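You operate a simulated robot arm through the tools that you are given. There is no shell and no other tool.

You run a simulated robot arm. Do the job below in one go: nothing can be reset, and whatever is moved stays where it is left.

Task
Tighten the sleeve nut with its spanner, then tap the tab drift down to lock it.
Fine: use the bench mallet, fingers clear of the drift; both tools go back on their rests.

Only the result counts: the job must be done as asked and must still hold three seconds after the hand-in. Knocking over, shifting, dropping, spilling or breaking anything else fails it.

Robot
A 6-joint arm with a two-finger gripper, fixed in place. Base frame: the origin is on the floor under the middle of its stand, x ahead of it, y to its left, z up; the work surface is at about z = 850. Lengths are in mm, angles in degrees, forces in N, time in s.
It reaches about 1572 mm from its shoulder. Its first joint turns from -166.0 to 166.0 degrees. Payload 2.45 kg.
The TCP is the grasp point between the finger pads, 20 mm short of the fingertips. In the tool frame z runs along the fingers and y along their closing line. The gripper opens to 140 mm; its body begins 168 mm behind the TCP.
Orientation is told as [roll, pitch, yaw] about the base's x, y, z axes, in that order, counted from this pose: with the fingers straight down and closing along the base's y, the tool's x points along the base's -x, its y along +y and its z along -z.

Tools
- The arm moves only by the tool step_arm. Its argument "plan" is a list of rows, each an object of numbers (a shift or turn left out is 0, a gripper value left out holds the last): "x", "y", "z": the shift along the tool's x, y, z in units of 300 mm (1.0 is 300 mm); "rx", "ry", "rz": the turn, a rotation vector about the tool's x, y, z in units of 60 degrees (1.0 is 60 degrees). In form: [{"x": .., "y": .., "z": .., "rx": .., "ry": .., "rz": ..}, ...]. A call has 1 to 20 rows; each row is the pose to reach, as a shift and turn from the pose commanded when the call began, along the tool's axes at that moment. "gripper" is the closure in counts, from 0 (fully open) to 255 (shut), set as the call begins (left out, the last holds). A call with a number of a shift or a turn outside -1 to 1 is refused whole. Each row takes 0.2 s and may step no farther than 50 mm and 8.6 degrees from the row before; otherwise, or with a gripper value out of range, the whole call is refused. Where a pose cannot be reached the arm comes as near as it can. A force on the tool above 50 N (or 10 N above the force at the start of the call, whichever is more), or a blocked arm, ends the call early, and 0.2 s more pass. The fingers move at their own pace (about 45 mm/s each) and stop on an object; they squeeze with about 43 N. The grip force told is the motor's: it shows also when the fingers shut on nothing. Time passes only in rows, and 0.2 s behind the last, so rows that repeat a pose let the fingers close. It gives the time, the measured TCP pose, the force on the tool (base axes), the opening and the grip force at its end, in the units of the frame above (readings bear some noise), with the torque about the TCP (base axes, N m) and any sound that the robot's microphone picked up, and new pictures: "show" is both (left out), scene, wrist or none.
- Cameras (640 x 400 px; columns grow to the right, rows downward): "scene" is fixed at [49.8, -499.8, 1456.3]; the picture's right is [0.46, -0.89, 0.00], its down [-0.36, -0.19, -0.91] and it looks along [0.81, 0.42, -0.41] (base axes); focal length 334 px, centre (320, 200). "wrist" rides on the gripper at [78, 11, -209] in the tool frame; the picture's right is [-0.14, 0.99, 0.00], its down [-0.92, -0.13, -0.37] and it looks along [-0.36, -0.05, 0.93] (tool axes); focal length 280 px, centre (320, 200). There is no depth. A picture from a camera that has moved, and an enlarged one, comes with that camera's place and axes in the base frame and with its lens.
- inspect(camera, box): a new picture of the part [left, top, right, bottom] of that camera's present view, enlarged. No time passes.
- job_done(): hands the job in; it is judged then, once.

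Places have to be worked out from the pictures, the camera data and where the tool is seen. Open the gripper and draw the arm clear of the work before you hand the job in, unless the task says otherwise.

The tools are called after "Request:" as name(argument=value, ...) on one line, values as JSON. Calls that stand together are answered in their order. step_arm: Moves the arm, as the interface text tells. Its arguments: {"type":"object","properties":{"plan":{"type":"array"},"gripper":{"type":"number"},"show":{"type":"string","enum":["both","scene","wrist","none"]}},"required":["plan"]} The other tools are called the same way: inspect (camera, box) takes an enlarged picture of a part of a camera's view; job_done () hands the job in.

At the start:

```text
time_s: 0.0
eef_pos: [782.3, -248.1, 1269.1]
tool_rot: [0.1, 0.0, 0.0]
force: [0.0, 0.5, 0.6]
moment: [0.02, 0.03, 0.01]
opening: 140.0
finger_force: 0.1
```

scene: 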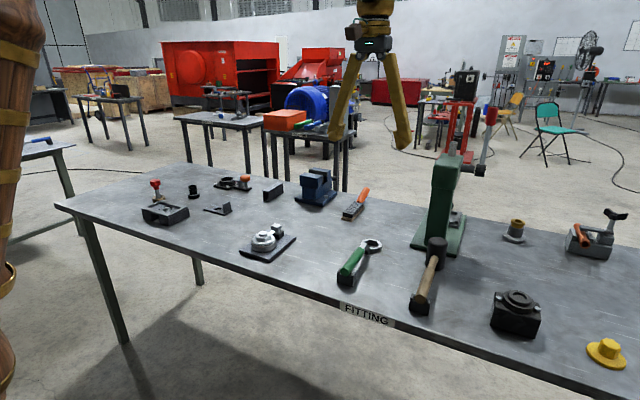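
wrist: 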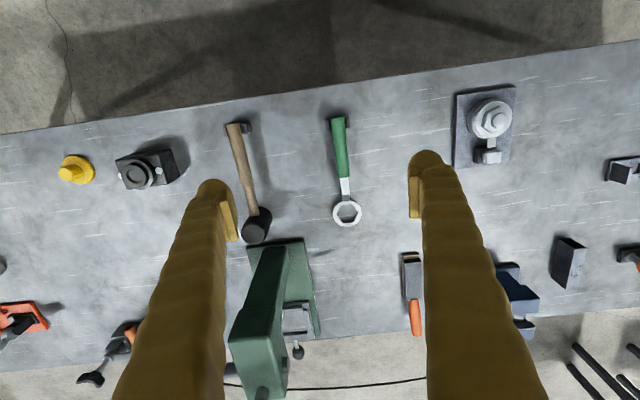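

I'll begin by looking closely at the nut fixture, the spanner and the mallet in both views.

Request:
inspect(camera="scene", box=[220, 200, 320, 270])

Request:
inspect(camera="wrist", box=[430, 70, 540, 180])

Request:
inspect(camera="scene", box=[320, 220, 460, 320])

Request:
inspect(camera="wrist", box=[210, 100, 390, 250])

```text
5.71 times, centred on (270, 235) of scene
camera zoom: at [49.8, -499.8, 1456.3], right [0.46, -0.89, 0.0], down [-0.36, -0.19, -0.91], along [0.81, 0.42, -0.41], focal length 1909 px, centre (606, 0)
```

zoom: 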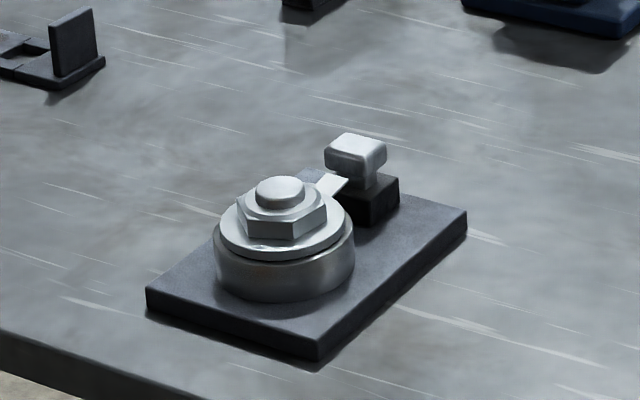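

```text
3.64 times, centred on (485, 125) of wrist
camera zoom: at [703.6, -236.0, 1476.7], right [0.14, 0.99, 0.0], down [0.92, -0.13, 0.37], along [0.36, -0.05, -0.93], focal length 1020 px, centre (-280, 473)
```

zoom: 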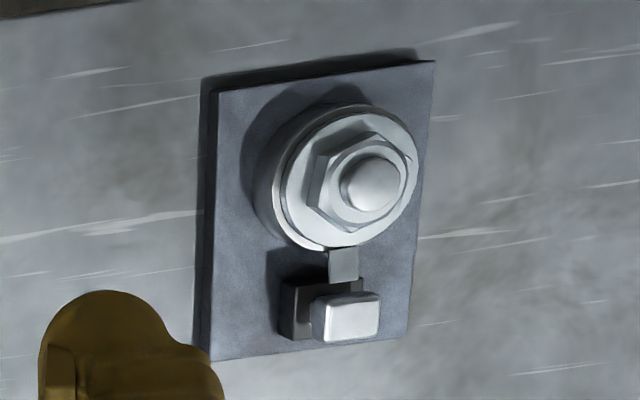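

```text
4.00 times, centred on (390, 270) of scene
camera zoom: at [49.8, -499.8, 1456.3], right [0.46, -0.89, 0.0], down [-0.36, -0.19, -0.91], along [0.81, 0.42, -0.41], focal length 1336 px, centre (40, -80)
```

zoom: 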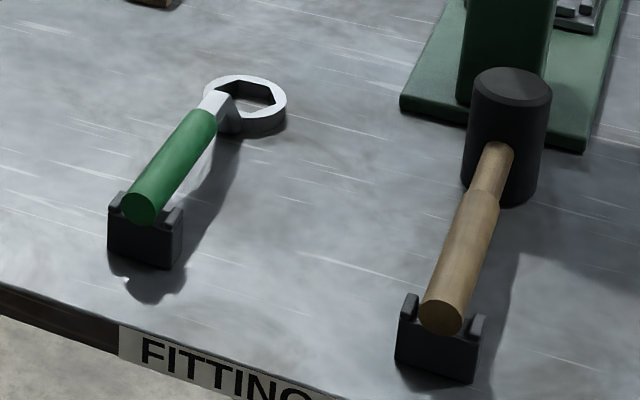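

```text
2.67 times, centred on (300, 175) of wrist
camera zoom: at [703.6, -236.0, 1476.7], right [0.14, 0.99, 0.0], down [0.92, -0.13, 0.37], along [0.36, -0.05, -0.93], focal length 748 px, centre (373, 267)
```

zoom: 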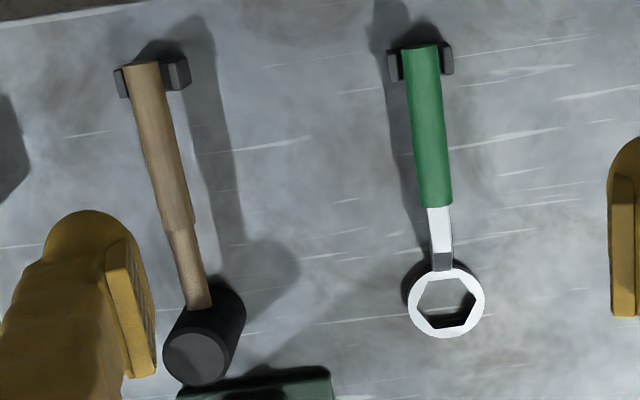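

The stud top comes out near (809, 102, 912) and the drift head near (881, 100, 906). The spanner lies along x at y≈-209 and the mallet along x at y≈-419. I'll move over the fixture for a closer look.

Request:
step_arm(plan=[{"y": 0.14, "z": 0.07}, {"y": 0.28, "z": 0.14}, {"y": 0.42, "z": 0.21}, {"y": 0.56, "z": 0.28}, {"y": 0.7, "z": 0.35}, {"y": 0.84, "z": 0.42}, {"y": 0.98, "z": 0.49}, {"y": 0.98, "z": 0.49}], gripper=0)

```text
time_s: 1.8
eef_pos: [785.7, 49.8, 1121.1]
tool_rot: [0.0, 0.0, 0.0]
force: [-0.1, 0.7, -0.6]
moment: [0.02, -0.04, 0.04]
opening: 140.1
finger_force: 0.1
camera wrist: at [706.1, 60.8, 1330.0], right [0.14, 0.99, 0.0], down [0.92, -0.13, 0.37], along [0.36, -0.05, -0.93], focal length 280 px, centre (320, 200)
```

scene: 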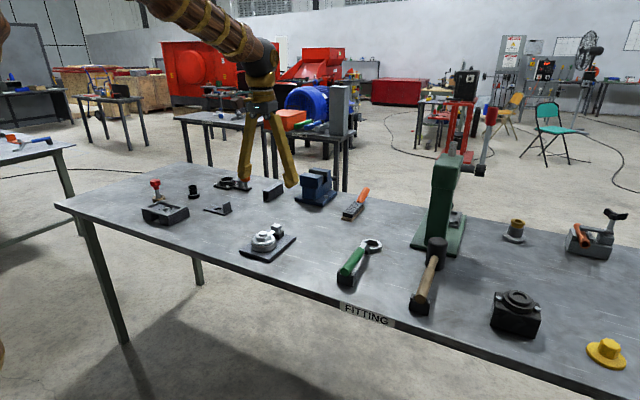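
wrist: 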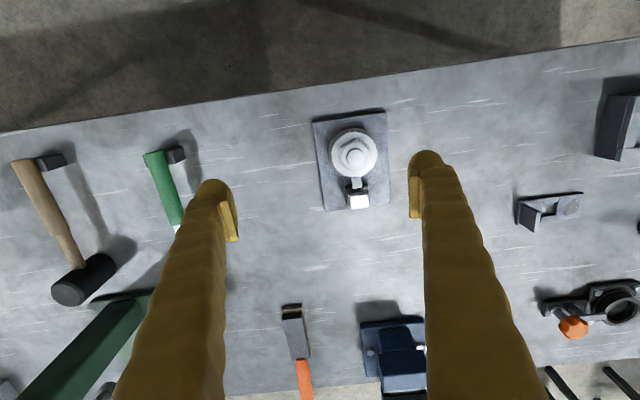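

The view is clear and the wrist camera sees the fixture. I'll zoom in on the nut, tab and drift, and on the area to the left that the spanner may sweep.

Request:
inspect(camera="wrist", box=[300, 100, 400, 215])

Request:
inspect(camera="scene", box=[120, 160, 320, 280])

Request:
inspect(camera="wrist", box=[440, 60, 640, 230])

```text
3.48 times, centred on (350, 158) of wrist
camera zoom: at [706.1, 60.8, 1330.0], right [0.14, 0.99, 0.0], down [0.92, -0.13, 0.37], along [0.36, -0.05, -0.93], focal length 975 px, centre (216, 348)
```

zoom: 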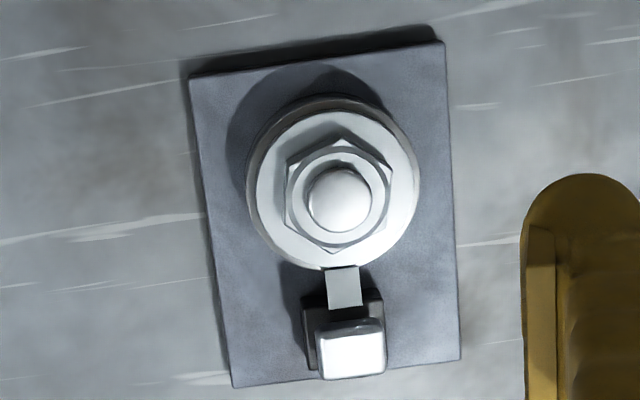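

```text
3.20 times, centred on (220, 220) of scene
camera zoom: at [49.8, -499.8, 1456.3], right [0.46, -0.89, 0.0], down [-0.36, -0.19, -0.91], along [0.81, 0.42, -0.41], focal length 1069 px, centre (640, 136)
```

zoom: 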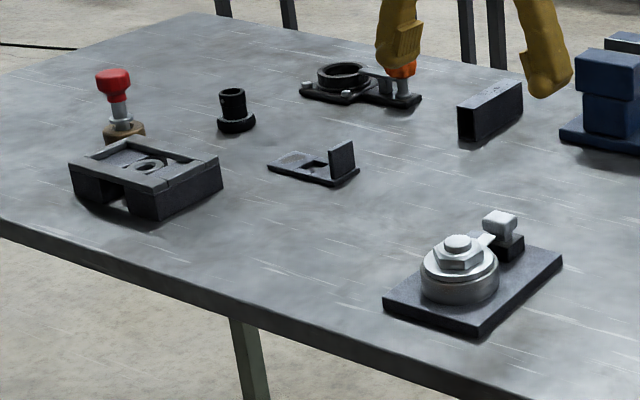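

```text
2.35 times, centred on (540, 145) of wrist
camera zoom: at [706.1, 60.8, 1330.0], right [0.14, 0.99, 0.0], down [0.92, -0.13, 0.37], along [0.36, -0.05, -0.93], focal length 660 px, centre (-198, 329)
```

zoom: 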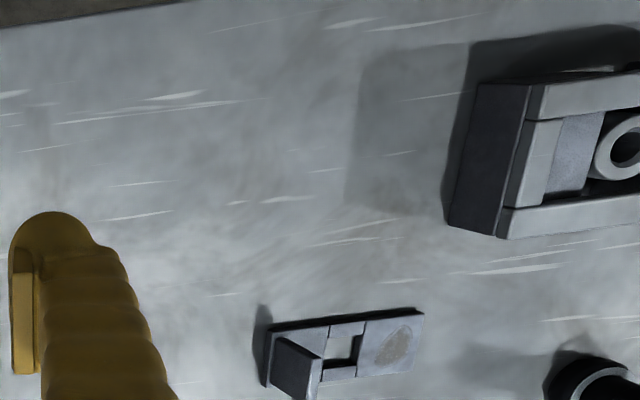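

No obstacles sit within the sweep radius of the nut, whose hex is about 45 mm across flats with a corner near 173°. Next I'll go above the spanner to measure its ring, crank and rest.

Request:
step_arm(plan=[{"x": -0.05, "y": -0.123, "z": 0.02}, {"x": -0.1, "y": -0.246, "z": 0.04}, {"x": -0.15, "y": -0.369, "z": 0.06}, {"x": -0.2, "y": -0.492, "z": 0.08}, {"x": -0.25, "y": -0.615, "z": 0.1}, {"x": -0.3, "y": -0.738, "z": 0.12}, {"x": -0.33, "y": -0.863, "z": 0.133}, {"x": -0.33, "y": -0.863, "z": 0.133}], gripper=0, show="wrist")

```text
time_s: 3.6
eef_pos: [884.9, -214.2, 1081.6]
tool_rot: [0.0, 0.1, -0.1]
force: [0.9, -0.3, 1.1]
moment: [0.03, -0.01, 0.0]
opening: 140.1
finger_force: 0.1
camera wrist: at [804.8, -201.3, 1290.5], right [0.14, 0.99, 0.0], down [0.92, -0.13, 0.37], along [0.36, -0.05, -0.93], focal length 280 px, centre (320, 200)
```

wrist: 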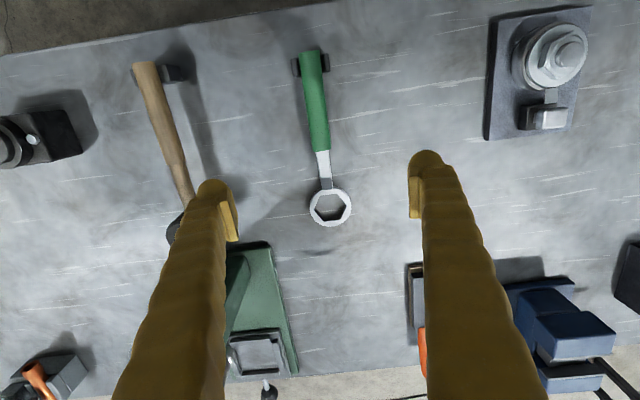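

The spanner is in view now. I'll zoom in on its ring hex, handle and rest.

Request:
inspect(camera="wrist", box=[280, 140, 380, 235])

Request:
inspect(camera="wrist", box=[270, 40, 370, 160])

Request:
inspect(camera="scene", box=[325, 230, 395, 295])

Request:
step_arm(plan=[{"z": 0.0}], show="none")

Request:
step_arm(plan=[{"z": 0.0}], show="none")

```text
4.21 times, centred on (330, 188) of wrist
camera zoom: at [804.8, -201.3, 1290.5], right [0.14, 0.99, 0.0], down [0.92, -0.13, 0.37], along [0.36, -0.05, -0.93], focal length 1181 px, centre (278, 253)
```

zoom: 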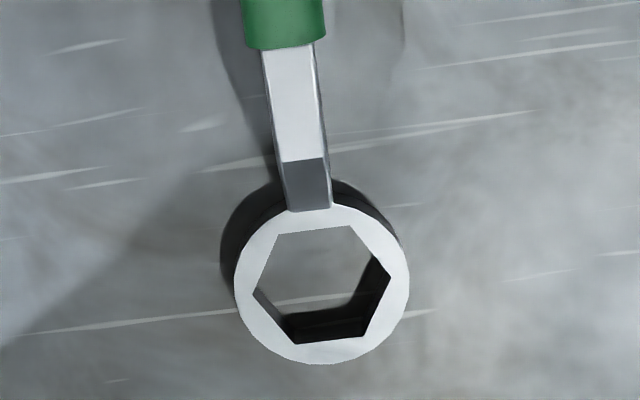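

```text
3.33 times, centred on (320, 100) of wrist
camera zoom: at [804.8, -201.3, 1290.5], right [0.14, 0.99, 0.0], down [0.92, -0.13, 0.37], along [0.36, -0.05, -0.93], focal length 935 px, centre (320, 533)
```

zoom: 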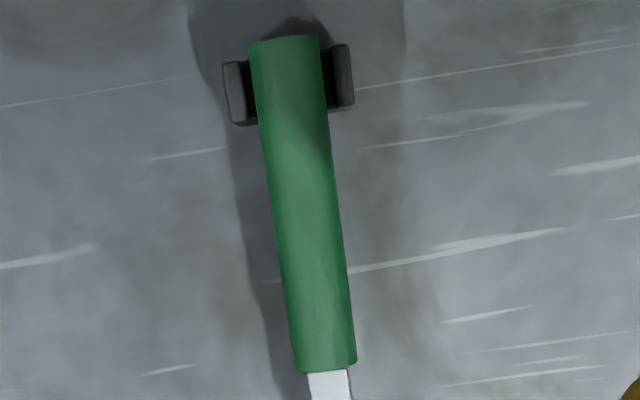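

```text
6.15 times, centred on (360, 262) of scene
camera zoom: at [49.8, -499.8, 1456.3], right [0.46, -0.89, 0.0], down [-0.36, -0.19, -0.91], along [0.81, 0.42, -0.41], focal length 2055 px, centre (74, -185)
```

zoom: 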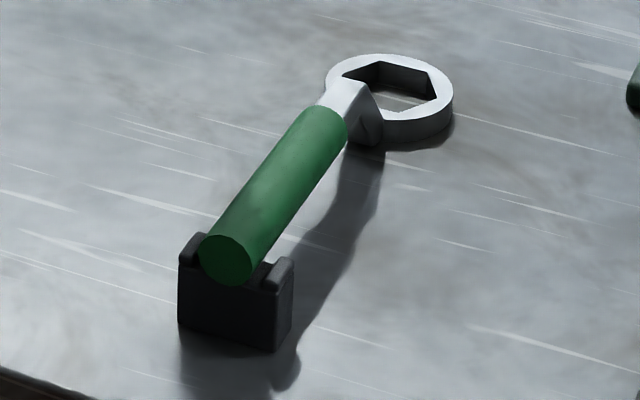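

```text
time_s: 4.0
eef_pos: [883.9, -214.0, 1081.9]
tool_rot: [-0.1, 0.0, 0.0]
force: [0.4, -0.2, -0.6]
moment: [-0.03, 0.01, 0.03]
opening: 139.8
finger_force: 0.0
```

```text
time_s: 4.4
eef_pos: [883.7, -212.8, 1081.4]
tool_rot: [0.0, 0.0, -0.1]
force: [-0.1, -0.1, 0.3]
moment: [-0.03, 0.01, 0.01]
opening: 140.1
finger_force: 0.1
```

The spanner is a hex ring (≈47 mm AF, flats square to the handle) with its ring on the bench and the handle axis near y≈-210, z≈892, cradled near x≈775. I'll shift to x≈850, drop part way over the handle and check alignment.

Request:
step_arm(plan=[{"x": 0.055, "y": 0.01, "z": 0.1}, {"x": 0.11, "y": 0.01, "z": 0.22}, {"x": 0.11, "y": 0.01, "z": 0.36}, {"x": 0.11, "y": 0.01, "z": 0.47}, {"x": 0.11, "y": 0.01, "z": 0.47}], gripper=0)

```text
time_s: 5.6
eef_pos: [849.5, -207.4, 940.7]
tool_rot: [0.0, 0.0, 0.1]
force: [0.1, 0.0, 0.3]
moment: [0.01, 0.03, 0.0]
opening: 140.1
finger_force: 0.1
camera wrist: at [770.2, -196.7, 1149.3], right [0.14, 0.99, 0.0], down [0.92, -0.13, 0.37], along [0.37, -0.05, -0.93], focal length 280 px, centre (320, 200)
```

scene: 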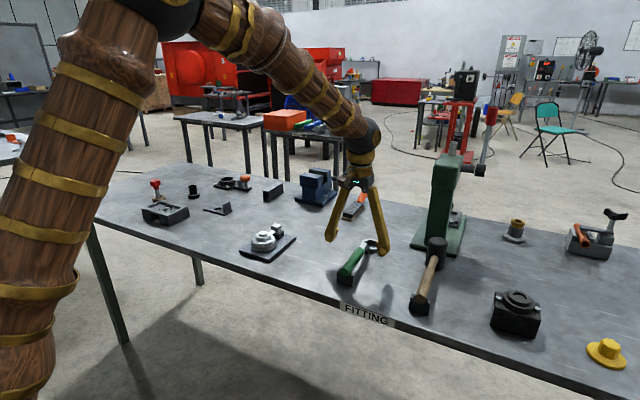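
wrist: 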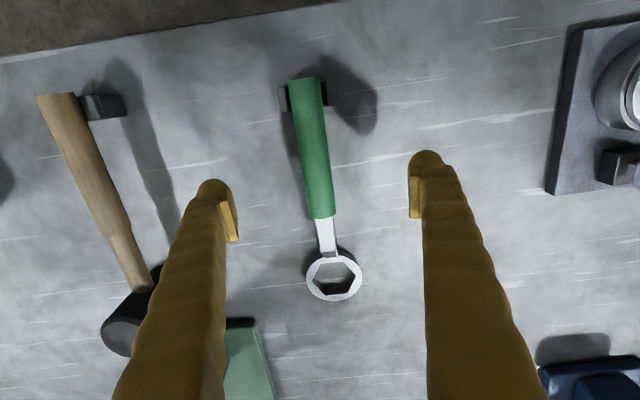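

The readings suggest the y shift overshot slightly. I'll zoom to measure the handle's offset from the TCP line.

Request:
inspect(camera="wrist", box=[270, 70, 390, 310])

Request:
inspect(camera="wrist", box=[190, 130, 450, 260])

Request:
step_arm(plan=[{"z": 0.0}], show="none")

```text
1.67 times, centred on (330, 190) of wrist
camera zoom: at [770.2, -196.7, 1149.3], right [0.14, 0.99, 0.0], down [0.92, -0.13, 0.37], along [0.37, -0.05, -0.93], focal length 467 px, centre (303, 217)
```

zoom: 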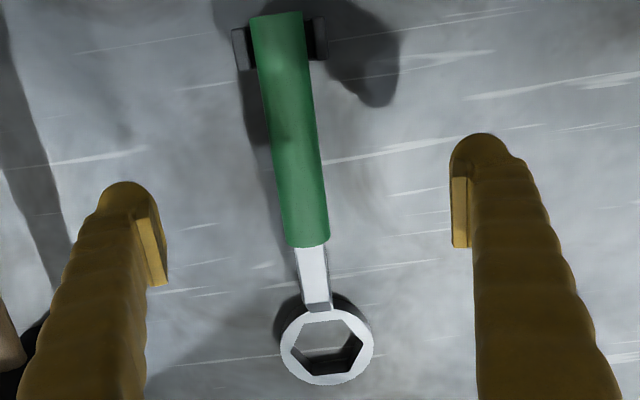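

```text
2.46 times, centred on (320, 195) of wrist
camera zoom: at [770.2, -196.7, 1149.3], right [0.14, 0.99, 0.0], down [0.92, -0.13, 0.37], along [0.37, -0.05, -0.93], focal length 690 px, centre (320, 212)
```

zoom: 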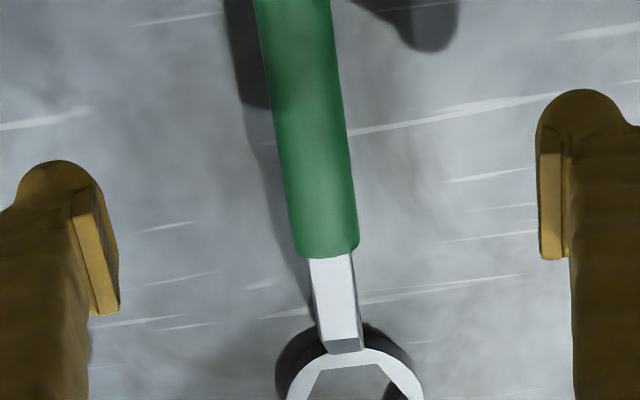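

```text
time_s: 6.0
eef_pos: [849.4, -209.2, 941.6]
tool_rot: [0.1, 0.0, 0.0]
force: [0.0, -0.2, 0.1]
moment: [0.01, 0.03, -0.01]
opening: 139.8
finger_force: 0.1
```

The handle sits about 2 mm to the right of the TCP line. I'll correct this and lower to the handle axis, then close in the following call.

Request:
step_arm(plan=[{"y": -0.007, "z": 0.08}, {"y": -0.007, "z": 0.163}, {"y": -0.007, "z": 0.163}], gripper=0, show="wrist")

Request:
inspect(camera="wrist", box=[190, 100, 450, 260])

```text
time_s: 6.8
eef_pos: [849.5, -211.8, 893.1]
tool_rot: [-0.1, 0.0, 0.0]
force: [-0.3, 0.0, 0.4]
moment: [0.01, 0.02, -0.03]
opening: 140.2
finger_force: 0.0
camera wrist: at [769.8, -199.7, 1100.7], right [0.14, 0.99, 0.0], down [0.92, -0.13, 0.37], along [0.36, -0.05, -0.93], focal length 280 px, centre (320, 200)
```

wrist: 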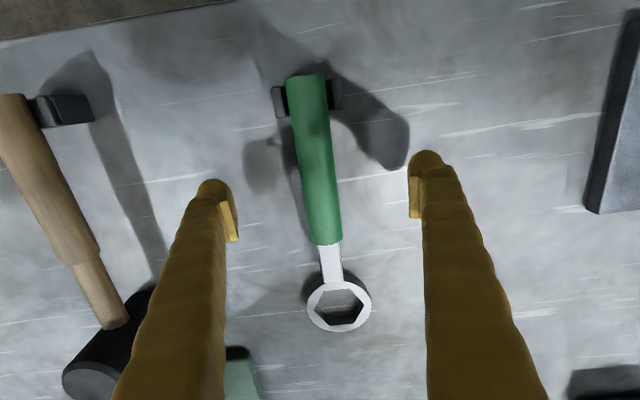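

```text
2.46 times, centred on (320, 180) of wrist
camera zoom: at [769.8, -199.7, 1100.7], right [0.14, 0.99, 0.0], down [0.92, -0.13, 0.37], along [0.36, -0.05, -0.93], focal length 690 px, centre (320, 249)
```

zoom: 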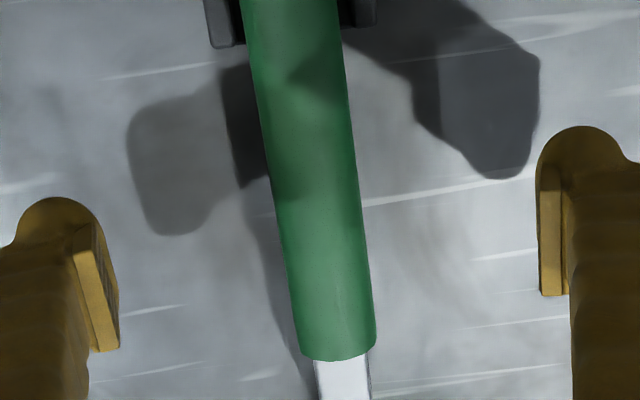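

The handle is now centred on the TCP line. I'll close the fingers and let them settle.

Request:
step_arm(plan=[{"z": 0}, {"z": 0}, {"z": 0}, {"z": 0}, {"z": 0}, {"z": 0}, {"z": 0}, {"z": 0}, {"z": 0}, {"z": 0}], gripper=255, show="wrist")

```text
time_s: 9.0
eef_pos: [848.8, -210.9, 892.9]
tool_rot: [0.1, 0.0, 0.0]
force: [-0.4, 0.4, 0.8]
moment: [0.03, 0.0, 0.09]
opening: 20.7
finger_force: 43.2
camera wrist: at [769.9, -199.7, 1100.9], right [0.14, 0.99, 0.0], down [0.92, -0.13, 0.37], along [0.36, -0.05, -0.93], focal length 280 px, centre (320, 200)
```

wrist: 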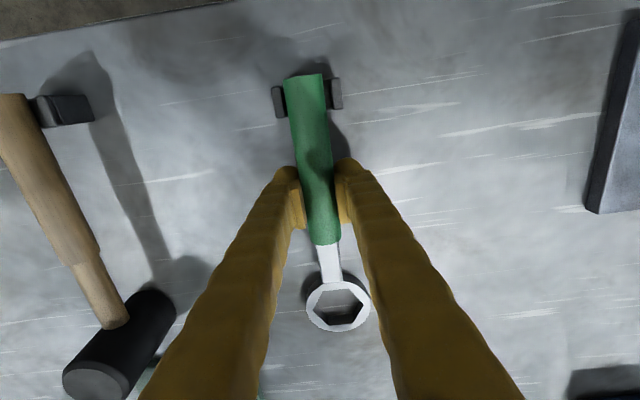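

The grip is firm at 20.7 mm opening and 43 N. I'll lift straight up slowly and check that the spanner comes with it.

Request:
step_arm(plan=[{"z": -0.02}, {"z": -0.06}, {"z": -0.12}, {"z": -0.2}, {"z": -0.3}, {"z": -0.4}, {"z": -0.4}])

Request:
inspect(camera="scene", box=[300, 160, 420, 290])

```text
time_s: 10.6
eef_pos: [848.0, -213.3, 1010.4]
tool_rot: [-0.1, -0.1, 0.0]
force: [0.2, 0.1, -3.9]
moment: [0.01, 0.13, 0.02]
opening: 20.8
finger_force: 43.2
camera wrist: at [769.4, -201.1, 1219.1], right [0.14, 0.99, 0.0], down [0.92, -0.13, 0.37], along [0.36, -0.05, -0.93], focal length 280 px, centre (320, 200)
```

scene: 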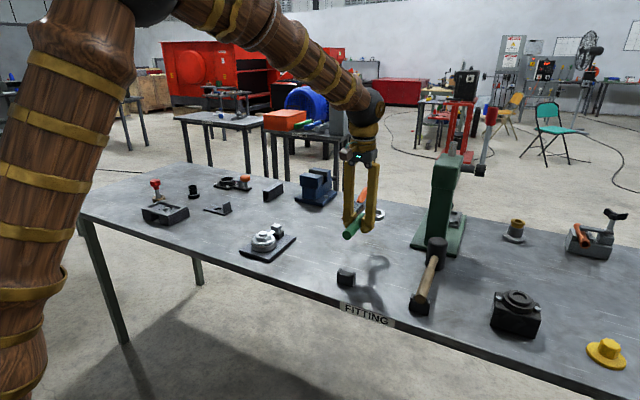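
wrist: 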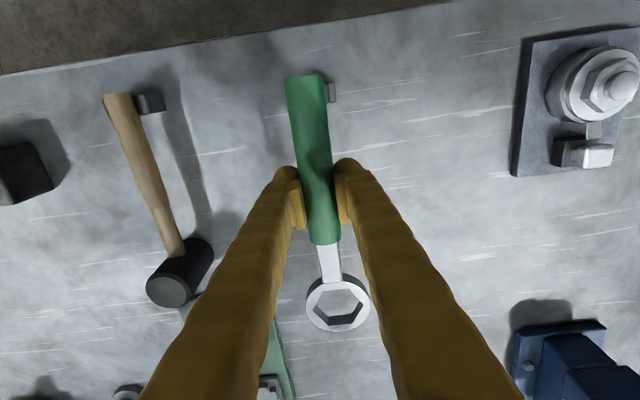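

```text
3.08 times, centred on (360, 225) of scene
camera zoom: at [49.8, -499.8, 1456.3], right [0.46, -0.89, 0.0], down [-0.36, -0.19, -0.91], along [0.81, 0.42, -0.41], focal length 1028 px, centre (197, 123)
```

zoom: 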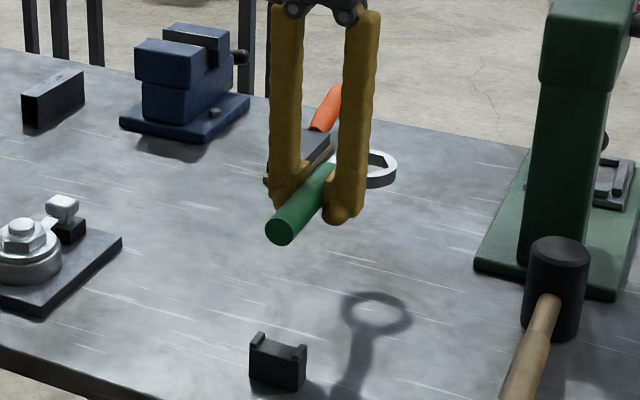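

The spanner came up cleanly (about 0.4 kg), did not droop, and the ring sits about 137 mm ahead of the TCP. I'll carry it at height to above the nut with the handle at about 203° (yaw +22.7°) so the hexes match.

Request:
step_arm(plan=[{"x": 0.07, "y": 0.11, "rz": -0.04}, {"x": 0.14, "y": 0.22, "rz": -0.09}, {"x": 0.21, "y": 0.33, "rz": -0.14}, {"x": 0.28, "y": 0.44, "rz": -0.19}, {"x": 0.35, "y": 0.55, "rz": -0.24}, {"x": 0.42, "y": 0.66, "rz": -0.29}, {"x": 0.49, "y": 0.77, "rz": -0.34}, {"x": 0.555, "y": 0.865, "rz": -0.378}, {"x": 0.555, "y": 0.865, "rz": -0.378}])

Request:
inspect(camera="wrist", box=[270, 230, 410, 370])

Request:
inspect(camera="scene", box=[210, 170, 320, 270])

```text
time_s: 12.6
eef_pos: [682.1, 46.0, 1010.4]
tool_rot: [0.0, 0.0, 22.7]
force: [-0.1, -0.6, -3.1]
moment: [-0.04, 0.06, 0.0]
opening: 20.8
finger_force: 43.5
camera wrist: at [604.8, 26.8, 1218.6], right [-0.26, 0.97, 0.0], down [0.9, 0.24, 0.37], along [0.36, 0.09, -0.93], focal length 280 px, centre (320, 200)
```

scene: 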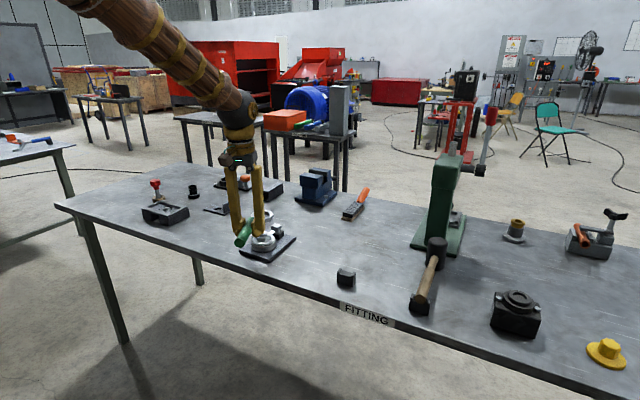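
wrist: 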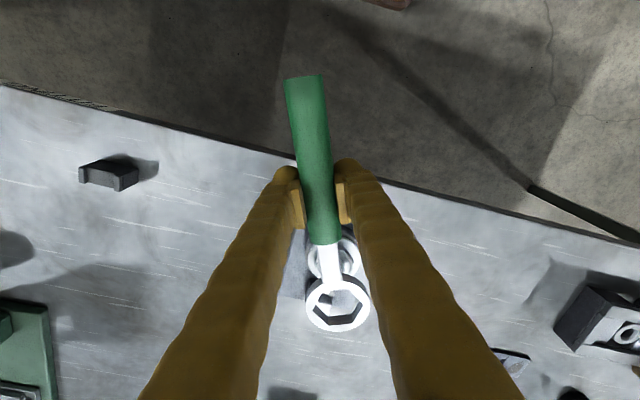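

```text
2.86 times, centred on (340, 300) of wrist
camera zoom: at [604.8, 26.8, 1218.6], right [-0.26, 0.97, 0.0], down [0.9, 0.24, 0.37], along [0.36, 0.09, -0.93], focal length 801 px, centre (263, -86)
```

zoom: 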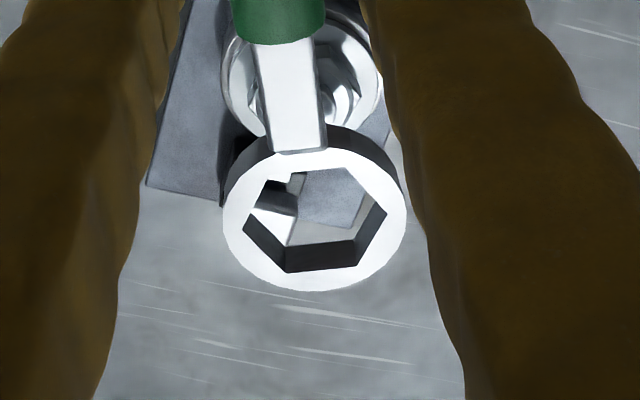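

```text
4.00 times, centred on (265, 220) of scene
camera zoom: at [49.8, -499.8, 1456.3], right [0.46, -0.89, 0.0], down [-0.36, -0.19, -0.91], along [0.81, 0.42, -0.41], focal length 1336 px, centre (540, 120)
```

zoom: 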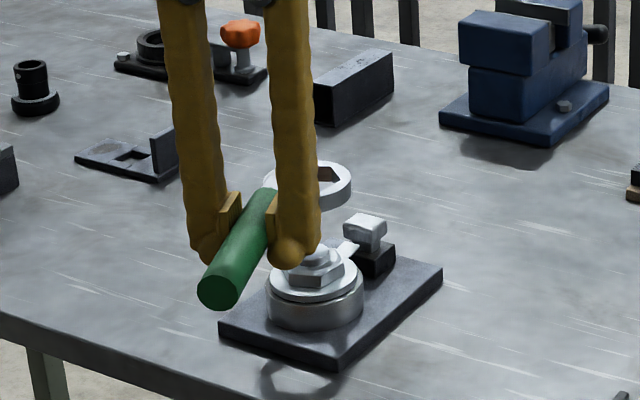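

The ring is nearly over the nut. I'll descend to just above the stud top (ring bottom about 922) and check the hex alignment through the ring.

Request:
step_arm(plan=[{"z": 0.05}, {"z": 0.1}, {"z": 0.15}, {"z": 0.15}])

Request:
inspect(camera="wrist", box=[280, 230, 400, 350])

Request:
inspect(camera="scene", box=[225, 200, 305, 265])

```text
time_s: 13.6
eef_pos: [681.4, 46.8, 965.3]
tool_rot: [-0.1, -0.1, 22.7]
force: [-0.3, 0.0, -2.5]
moment: [-0.03, 0.08, 0.01]
opening: 20.7
finger_force: 42.8
camera wrist: at [604.5, 27.3, 1173.6], right [-0.25, 0.97, 0.0], down [0.9, 0.24, 0.37], along [0.36, 0.09, -0.93], focal length 280 px, centre (320, 200)
```

scene: 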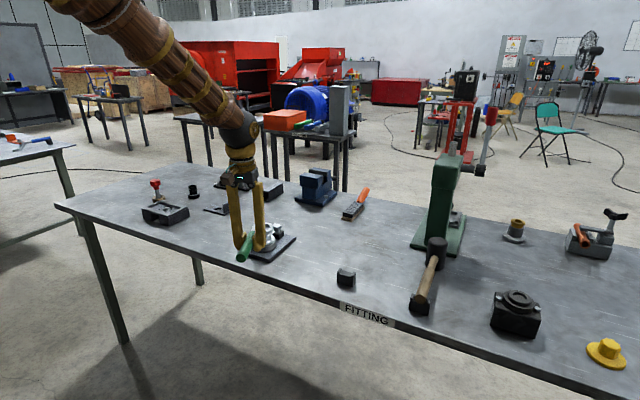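
wrist: 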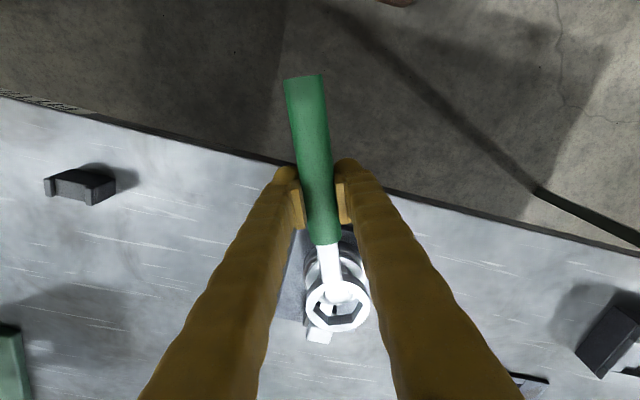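

```text
3.33 times, centred on (340, 290) of wrist
camera zoom: at [604.5, 27.3, 1173.6], right [-0.25, 0.97, 0.0], down [0.9, 0.24, 0.37], along [0.36, 0.09, -0.93], focal length 935 px, centre (253, -100)
```

zoom: 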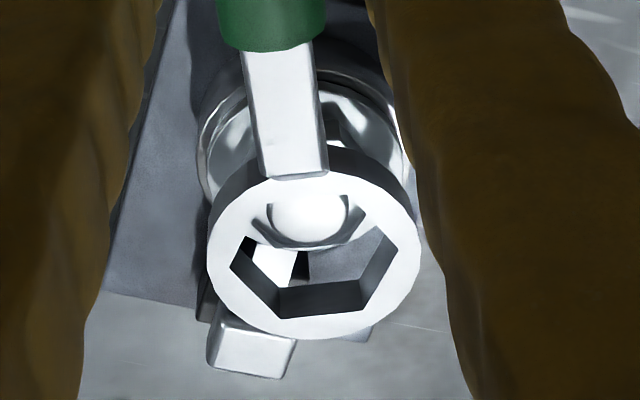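

```text
6.15 times, centred on (265, 232) of scene
camera zoom: at [49.8, -499.8, 1456.3], right [0.46, -0.89, 0.0], down [-0.36, -0.19, -0.91], along [0.81, 0.42, -0.41], focal length 2055 px, centre (658, 0)
```

zoom: 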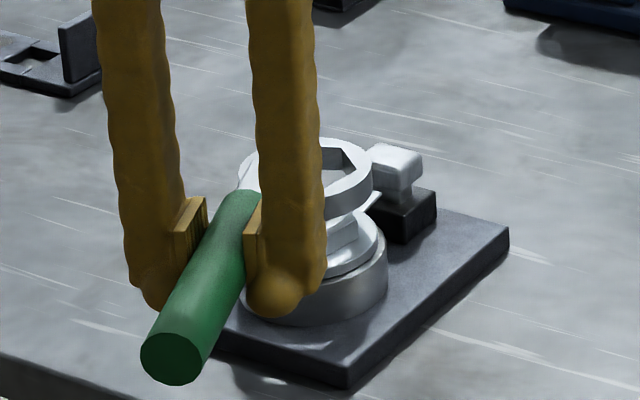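

The ring hangs just above the stud with the nut visible through it. I'll zoom in more closely to compare hex orientation.

Request:
inspect(camera="wrist", box=[312, 270, 372, 330])

Request:
inspect(camera="wrist", box=[295, 235, 380, 300])

```text
6.67 times, centred on (342, 300) of wrist
camera zoom: at [604.5, 27.3, 1173.6], right [-0.25, 0.97, 0.0], down [0.9, 0.24, 0.37], along [0.36, 0.09, -0.93], focal length 1869 px, centre (173, -467)
```

zoom: 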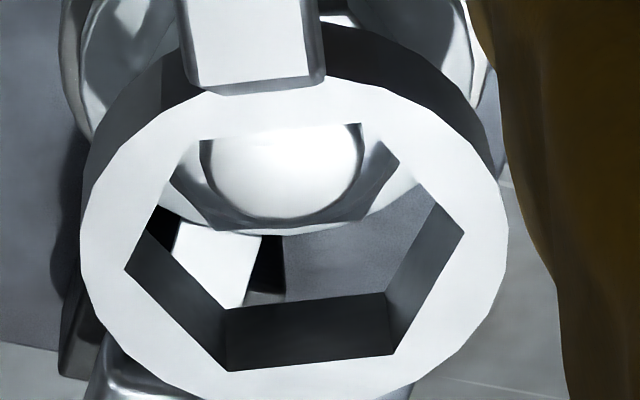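

```text
6.15 times, centred on (338, 268) of wrist
camera zoom: at [604.5, 27.3, 1173.6], right [-0.25, 0.97, 0.0], down [0.9, 0.24, 0.37], along [0.36, 0.09, -0.93], focal length 1726 px, centre (212, -215)
```

zoom: 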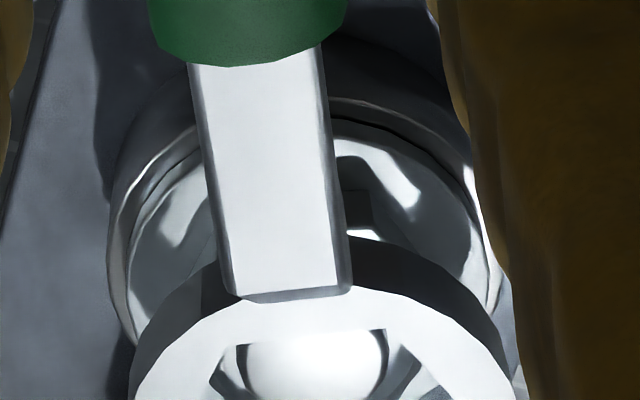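

I can't read the nut's phase reliably through the ring. I'll step sideways at this height so the wrist camera gets a clear close view of the nut beside the fingers.

Request:
step_arm(plan=[{"z": -0.06}, {"x": -0.05, "y": -0.12, "z": -0.1}, {"x": -0.1, "y": -0.24, "z": -0.1}, {"x": -0.15, "y": -0.36, "z": -0.1}, {"x": -0.2, "y": -0.467, "z": -0.1}, {"x": -0.2, "y": -0.467, "z": -0.1}], show="wrist")

Request:
inspect(camera="wrist", box=[400, 160, 520, 280])

```text
time_s: 15.0
eef_pos: [792.1, -57.4, 996.0]
tool_rot: [0.0, 0.0, 22.7]
force: [-0.4, -0.3, -2.7]
moment: [-0.07, 0.11, -0.02]
opening: 21.0
finger_force: 42.9
camera wrist: at [715.1, -77.0, 1204.1], right [-0.25, 0.97, 0.0], down [0.9, 0.24, 0.37], along [0.36, 0.09, -0.93], focal length 280 px, centre (320, 200)
```

wrist: 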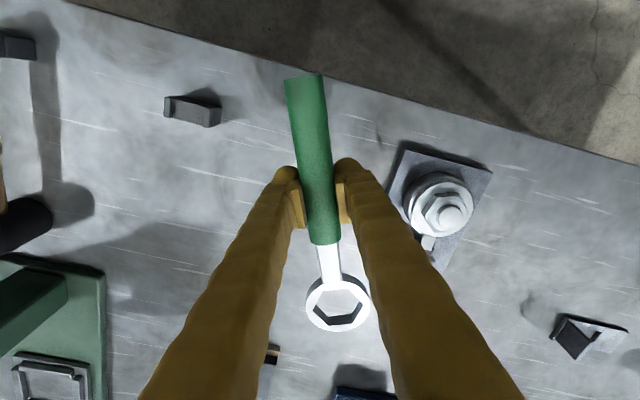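

```text
3.33 times, centred on (460, 220) of wrist
camera zoom: at [715.1, -77.0, 1204.1], right [-0.25, 0.97, 0.0], down [0.9, 0.24, 0.37], along [0.36, 0.09, -0.93], focal length 935 px, centre (-147, 133)
```

zoom: 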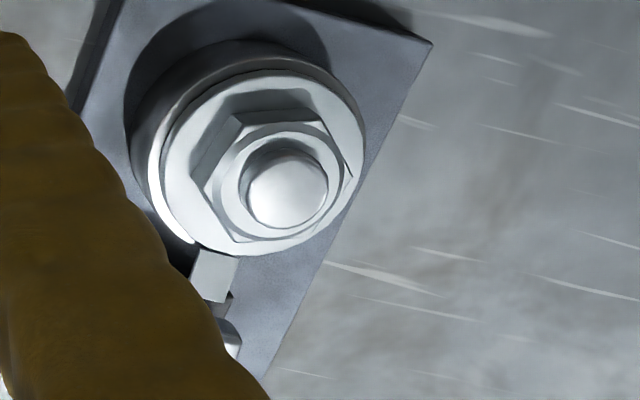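

That gives a clear view of the nut; I'll magnify it further.

Request:
inspect(camera="wrist", box=[410, 180, 480, 235])

Request:
step_arm(plan=[{"z": 0.0}], show="none")

Request:
step_arm(plan=[{"z": 0.0}], show="none")

```text
7.27 times, centred on (445, 208) of wrist
camera zoom: at [715.1, -77.0, 1204.1], right [-0.25, 0.97, 0.0], down [0.9, 0.24, 0.37], along [0.36, 0.09, -0.93], focal length 2039 px, centre (-589, 146)
```

zoom: 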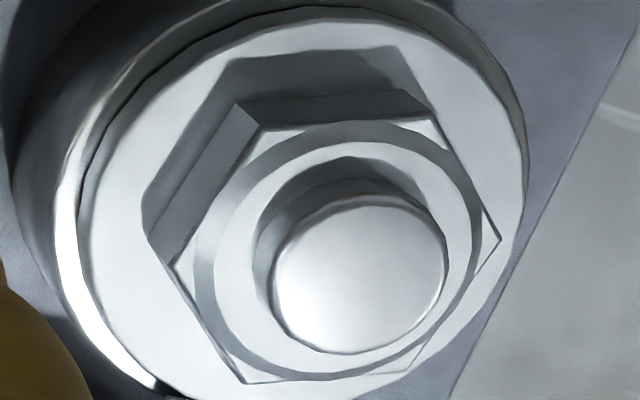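

```text
time_s: 15.4
eef_pos: [792.3, -57.4, 994.9]
tool_rot: [0.0, 0.0, 22.7]
force: [-0.5, -0.1, -2.9]
moment: [-0.06, 0.09, -0.01]
opening: 20.6
finger_force: 42.8
```

```text
time_s: 15.8
eef_pos: [792.0, -57.6, 995.1]
tool_rot: [0.0, 0.0, 22.7]
force: [-0.1, 0.1, -2.6]
moment: [-0.07, 0.09, 0.0]
opening: 20.8
finger_force: 43.3
```

Hex corners come out consistently at about 49.6° (mod 60), with the nut centre near (808.5, 100.3), nut top ≈906 and washer top ≈897. I'll return over the nut with yaw 19.8° and verify.

Request:
step_arm(plan=[{"x": 0.05, "y": 0.12, "rz": 0.012}, {"x": 0.1, "y": 0.24, "rz": 0.024}, {"x": 0.15, "y": 0.36, "rz": 0.036}, {"x": 0.2047, "y": 0.485, "rz": 0.0483}, {"x": 0.2047, "y": 0.485, "z": 0.05, "rz": 0.0483}, {"x": 0.2047, "y": 0.485, "z": 0.1, "rz": 0.0483}, {"x": 0.2047, "y": 0.485, "z": 0.1, "rz": 0.0483}], show="wrist")

Request:
inspect(camera="wrist", box=[312, 270, 372, 330])

Request:
step_arm(plan=[{"z": 0.0}], show="none")

```text
time_s: 17.4
eef_pos: [678.6, 51.1, 964.5]
tool_rot: [0.0, 0.0, 19.9]
force: [-0.7, -0.4, -3.2]
moment: [-0.03, 0.08, -0.02]
opening: 20.9
finger_force: 43.0
camera wrist: at [600.5, 36.1, 1174.3], right [-0.21, 0.98, 0.0], down [0.91, 0.19, 0.37], along [0.36, 0.08, -0.93], focal length 280 px, centre (320, 200)
```

wrist: 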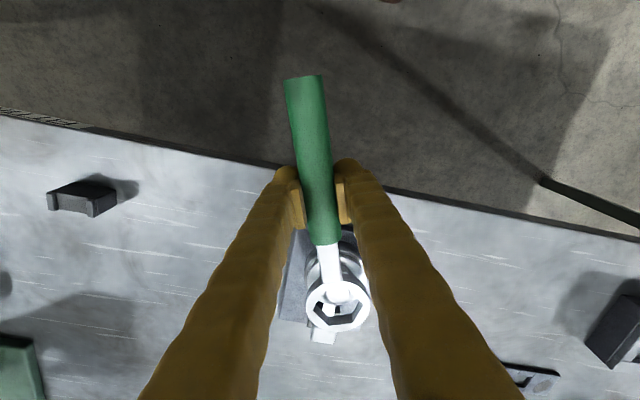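

```text
6.67 times, centred on (342, 300) of wrist
camera zoom: at [600.5, 36.1, 1174.3], right [-0.21, 0.98, 0.0], down [0.91, 0.19, 0.37], along [0.36, 0.08, -0.93], focal length 1869 px, centre (173, -467)
```

zoom: 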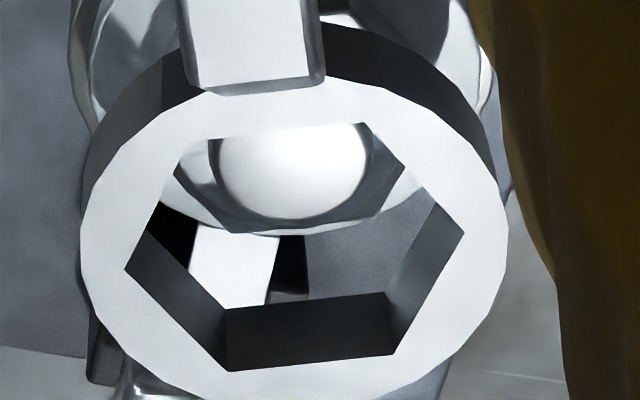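

```text
time_s: 17.8
eef_pos: [678.8, 50.5, 965.1]
tool_rot: [-0.1, -0.1, 19.7]
force: [0.5, -0.2, -3.1]
moment: [-0.05, 0.1, 0.01]
opening: 20.8
finger_force: 43.0
```

The measured pose is about 2 mm short in y and the image shows the nut slightly right of and ahead of ring centre. I'll zoom tighter to fix the correction.

Request:
inspect(camera="wrist", box=[326, 285, 366, 310])

Request:
inspect(camera="wrist", box=[300, 225, 385, 290])

Request:
inspect(camera="scene", box=[235, 205, 305, 265])

```text
16.00 times, centred on (346, 298) of wrist
camera zoom: at [600.6, 36.0, 1174.3], right [-0.21, 0.98, 0.0], down [0.91, 0.19, 0.37], along [0.36, 0.08, -0.93], focal length 4486 px, centre (-96, -1360)
```

zoom: 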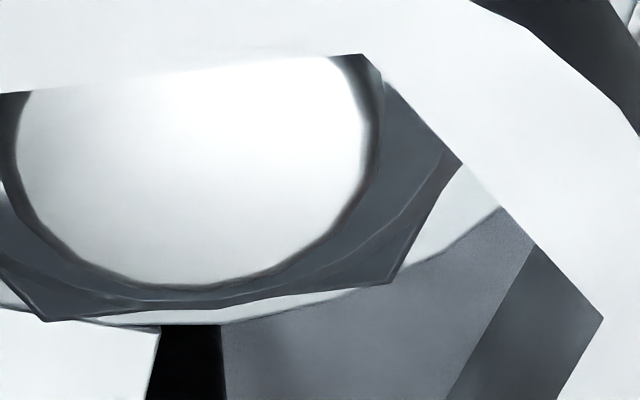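

```text
6.15 times, centred on (342, 258) of wrist
camera zoom: at [600.6, 36.0, 1174.3], right [-0.21, 0.98, 0.0], down [0.91, 0.19, 0.37], along [0.36, 0.08, -0.93], focal length 1726 px, centre (182, -154)
```

zoom: 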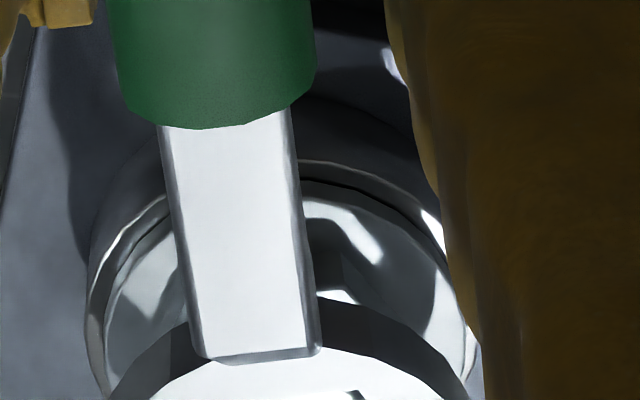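

```text
6.67 times, centred on (270, 235) of scene
camera zoom: at [49.8, -499.8, 1456.3], right [0.46, -0.89, 0.0], down [-0.36, -0.19, -0.91], along [0.81, 0.42, -0.41], focal length 2227 px, centre (653, -33)
```

zoom: 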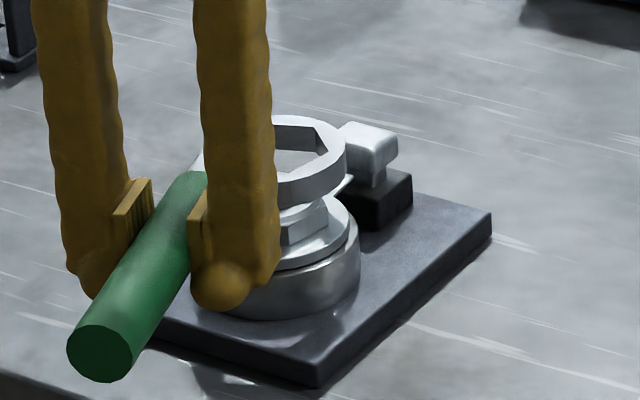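

Through the ring the nut's far flat is parallel to within ~1° and the ring needs roughly +1 mm lateral, +0.5 mm forward. I'll apply that plus +0.5° yaw and lower to just above the nut face (ring bottom ≈909).

Request:
step_arm(plan=[{"x": -0.0017, "y": 0.0035, "rz": -0.008}, {"x": -0.0017, "y": 0.0035, "z": 0.02, "rz": -0.008}, {"x": -0.0017, "y": 0.0035, "z": 0.043, "rz": -0.008}, {"x": -0.0017, "y": 0.0035, "z": 0.043, "rz": -0.008}], show="wrist")

Request:
inspect(camera="wrist", box=[312, 270, 372, 330])

```text
time_s: 18.8
eef_pos: [678.3, 55.2, 953.7]
tool_rot: [0.0, -0.1, 20.2]
force: [-0.5, 0.3, -2.8]
moment: [-0.05, 0.09, 0.02]
opening: 20.6
finger_force: 43.3
camera wrist: at [601.1, 37.5, 1161.7], right [-0.21, 0.98, 0.0], down [0.91, 0.2, 0.37], along [0.36, 0.08, -0.93], focal length 280 px, centre (320, 200)
```

wrist: 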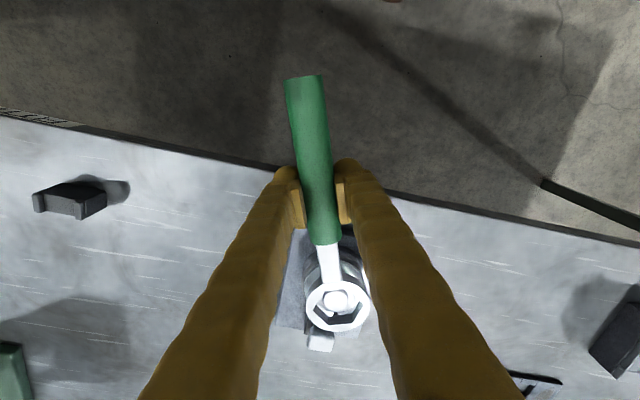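

```text
6.67 times, centred on (342, 300) of wrist
camera zoom: at [601.1, 37.5, 1161.7], right [-0.21, 0.98, 0.0], down [0.91, 0.2, 0.37], along [0.36, 0.08, -0.93], focal length 1869 px, centre (173, -467)
```

zoom: 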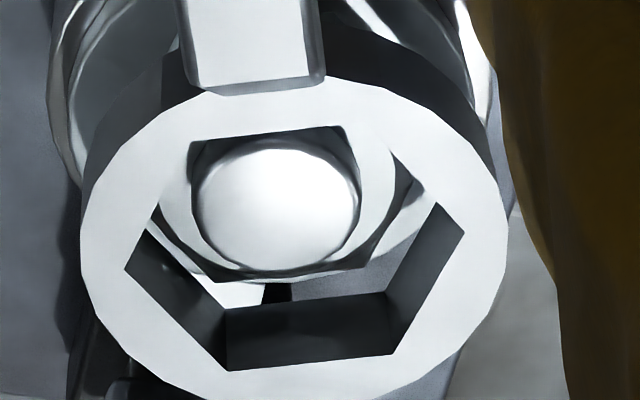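

The reading jumped to y≈55, about 2.5 mm past the target, and the image agrees that the nut is now left of ring centre. I'll check whether the pose is still settling.

Request:
step_arm(plan=[{"z": 0.0}], show="none")

Request:
step_arm(plan=[{"z": 0.0}, {"z": 0.0}, {"z": 0.0}], show="none")

```text
time_s: 19.2
eef_pos: [679.1, 53.4, 953.1]
tool_rot: [0.0, 0.0, 20.2]
force: [-0.4, -0.1, -2.9]
moment: [-0.05, 0.09, -0.03]
opening: 20.7
finger_force: 43.7
```

```text
time_s: 20.0
eef_pos: [678.8, 51.8, 954.2]
tool_rot: [0.1, 0.1, 20.3]
force: [-0.1, 0.5, -2.9]
moment: [-0.04, 0.12, 0.01]
opening: 20.8
finger_force: 42.9
```

The pose is still drifting back, so the base joint settles slowly. I'll wait and then re-measure.

Request:
step_arm(plan=[{"z": 0.0}, {"z": 0.0}, {"z": 0.0}], show="none")

Request:
step_arm(plan=[{"z": 0.0}, {"z": 0.0}, {"z": 0.0}], show="none")

Request:
step_arm(plan=[{"z": 0.0}, {"z": 0.0}, {"z": 0.0}], show="wrist")

Request:
inspect(camera="wrist", box=[312, 270, 372, 330])

```text
time_s: 20.8
eef_pos: [680.2, 54.3, 952.8]
tool_rot: [0.0, 0.0, 20.1]
force: [0.4, -0.9, -3.6]
moment: [0.01, 0.07, 0.02]
opening: 20.4
finger_force: 42.9
```

```text
time_s: 21.6
eef_pos: [680.0, 54.3, 953.4]
tool_rot: [-0.1, 0.1, 20.2]
force: [-0.7, 0.5, -3.0]
moment: [-0.03, 0.12, 0.03]
opening: 20.7
finger_force: 43.3
```

```text
time_s: 22.4
eef_pos: [678.2, 54.1, 953.1]
tool_rot: [0.1, 0.0, 20.2]
force: [0.1, 0.0, -3.1]
moment: [-0.01, 0.05, -0.02]
opening: 20.7
finger_force: 43.1
camera wrist: at [601.0, 37.5, 1161.8], right [-0.21, 0.98, 0.0], down [0.91, 0.2, 0.37], along [0.36, 0.08, -0.93], focal length 280 px, centre (320, 200)
```

wrist: 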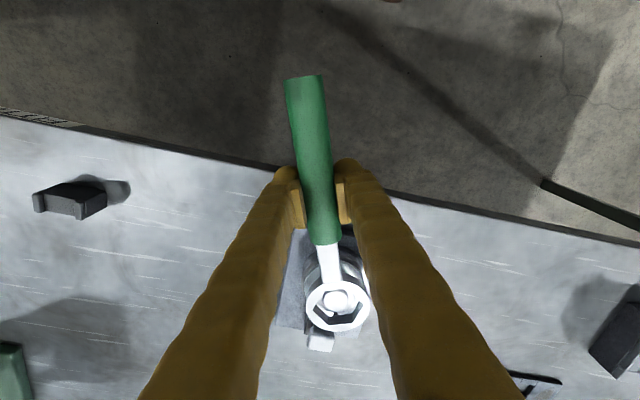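

```text
6.67 times, centred on (342, 300) of wrist
camera zoom: at [601.0, 37.5, 1161.8], right [-0.21, 0.98, 0.0], down [0.91, 0.2, 0.37], along [0.36, 0.08, -0.93], focal length 1869 px, centre (173, -467)
```

zoom: 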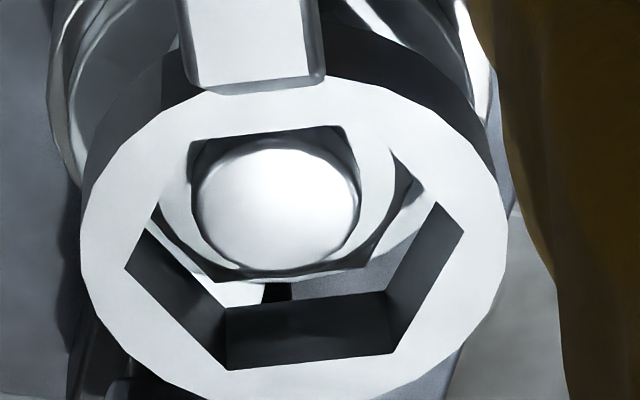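

The camera pose is stable between calls (601.0, 37.5), so the arm is still and only the TCP readings are noisy; my half-degree yaw swung the ring about 1.2 mm. I'll measure the nut's far flat against the ring's far flat at higher zoom.

Request:
inspect(camera="wrist", box=[322, 290, 366, 318])

Request:
inspect(camera="wrist", box=[318, 300, 378, 334])

```text
14.29 times, centred on (344, 304) of wrist
camera zoom: at [601.0, 37.5, 1161.8], right [-0.21, 0.98, 0.0], down [0.91, 0.2, 0.37], along [0.36, 0.08, -0.93], focal length 4006 px, centre (-23, -1286)
```

zoom: 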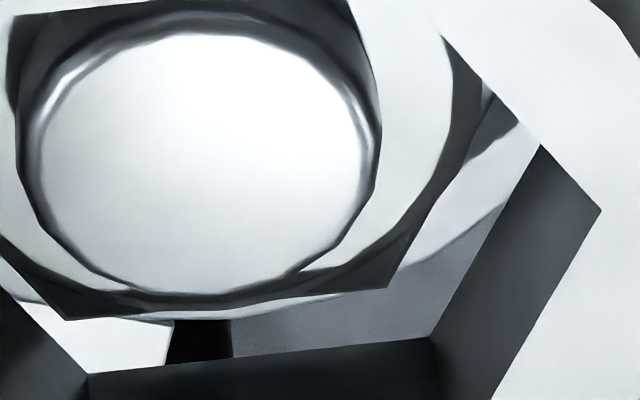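

```text
10.67 times, centred on (348, 317) of wrist
camera zoom: at [601.0, 37.5, 1161.8], right [-0.21, 0.98, 0.0], down [0.91, 0.2, 0.37], along [0.36, 0.08, -0.93], focal length 2991 px, centre (21, -1048)
```

zoom: 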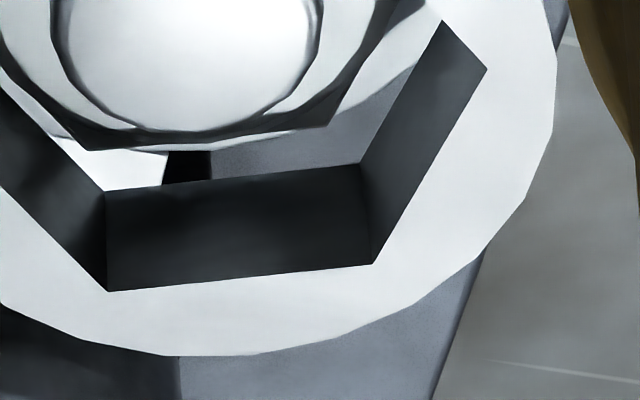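

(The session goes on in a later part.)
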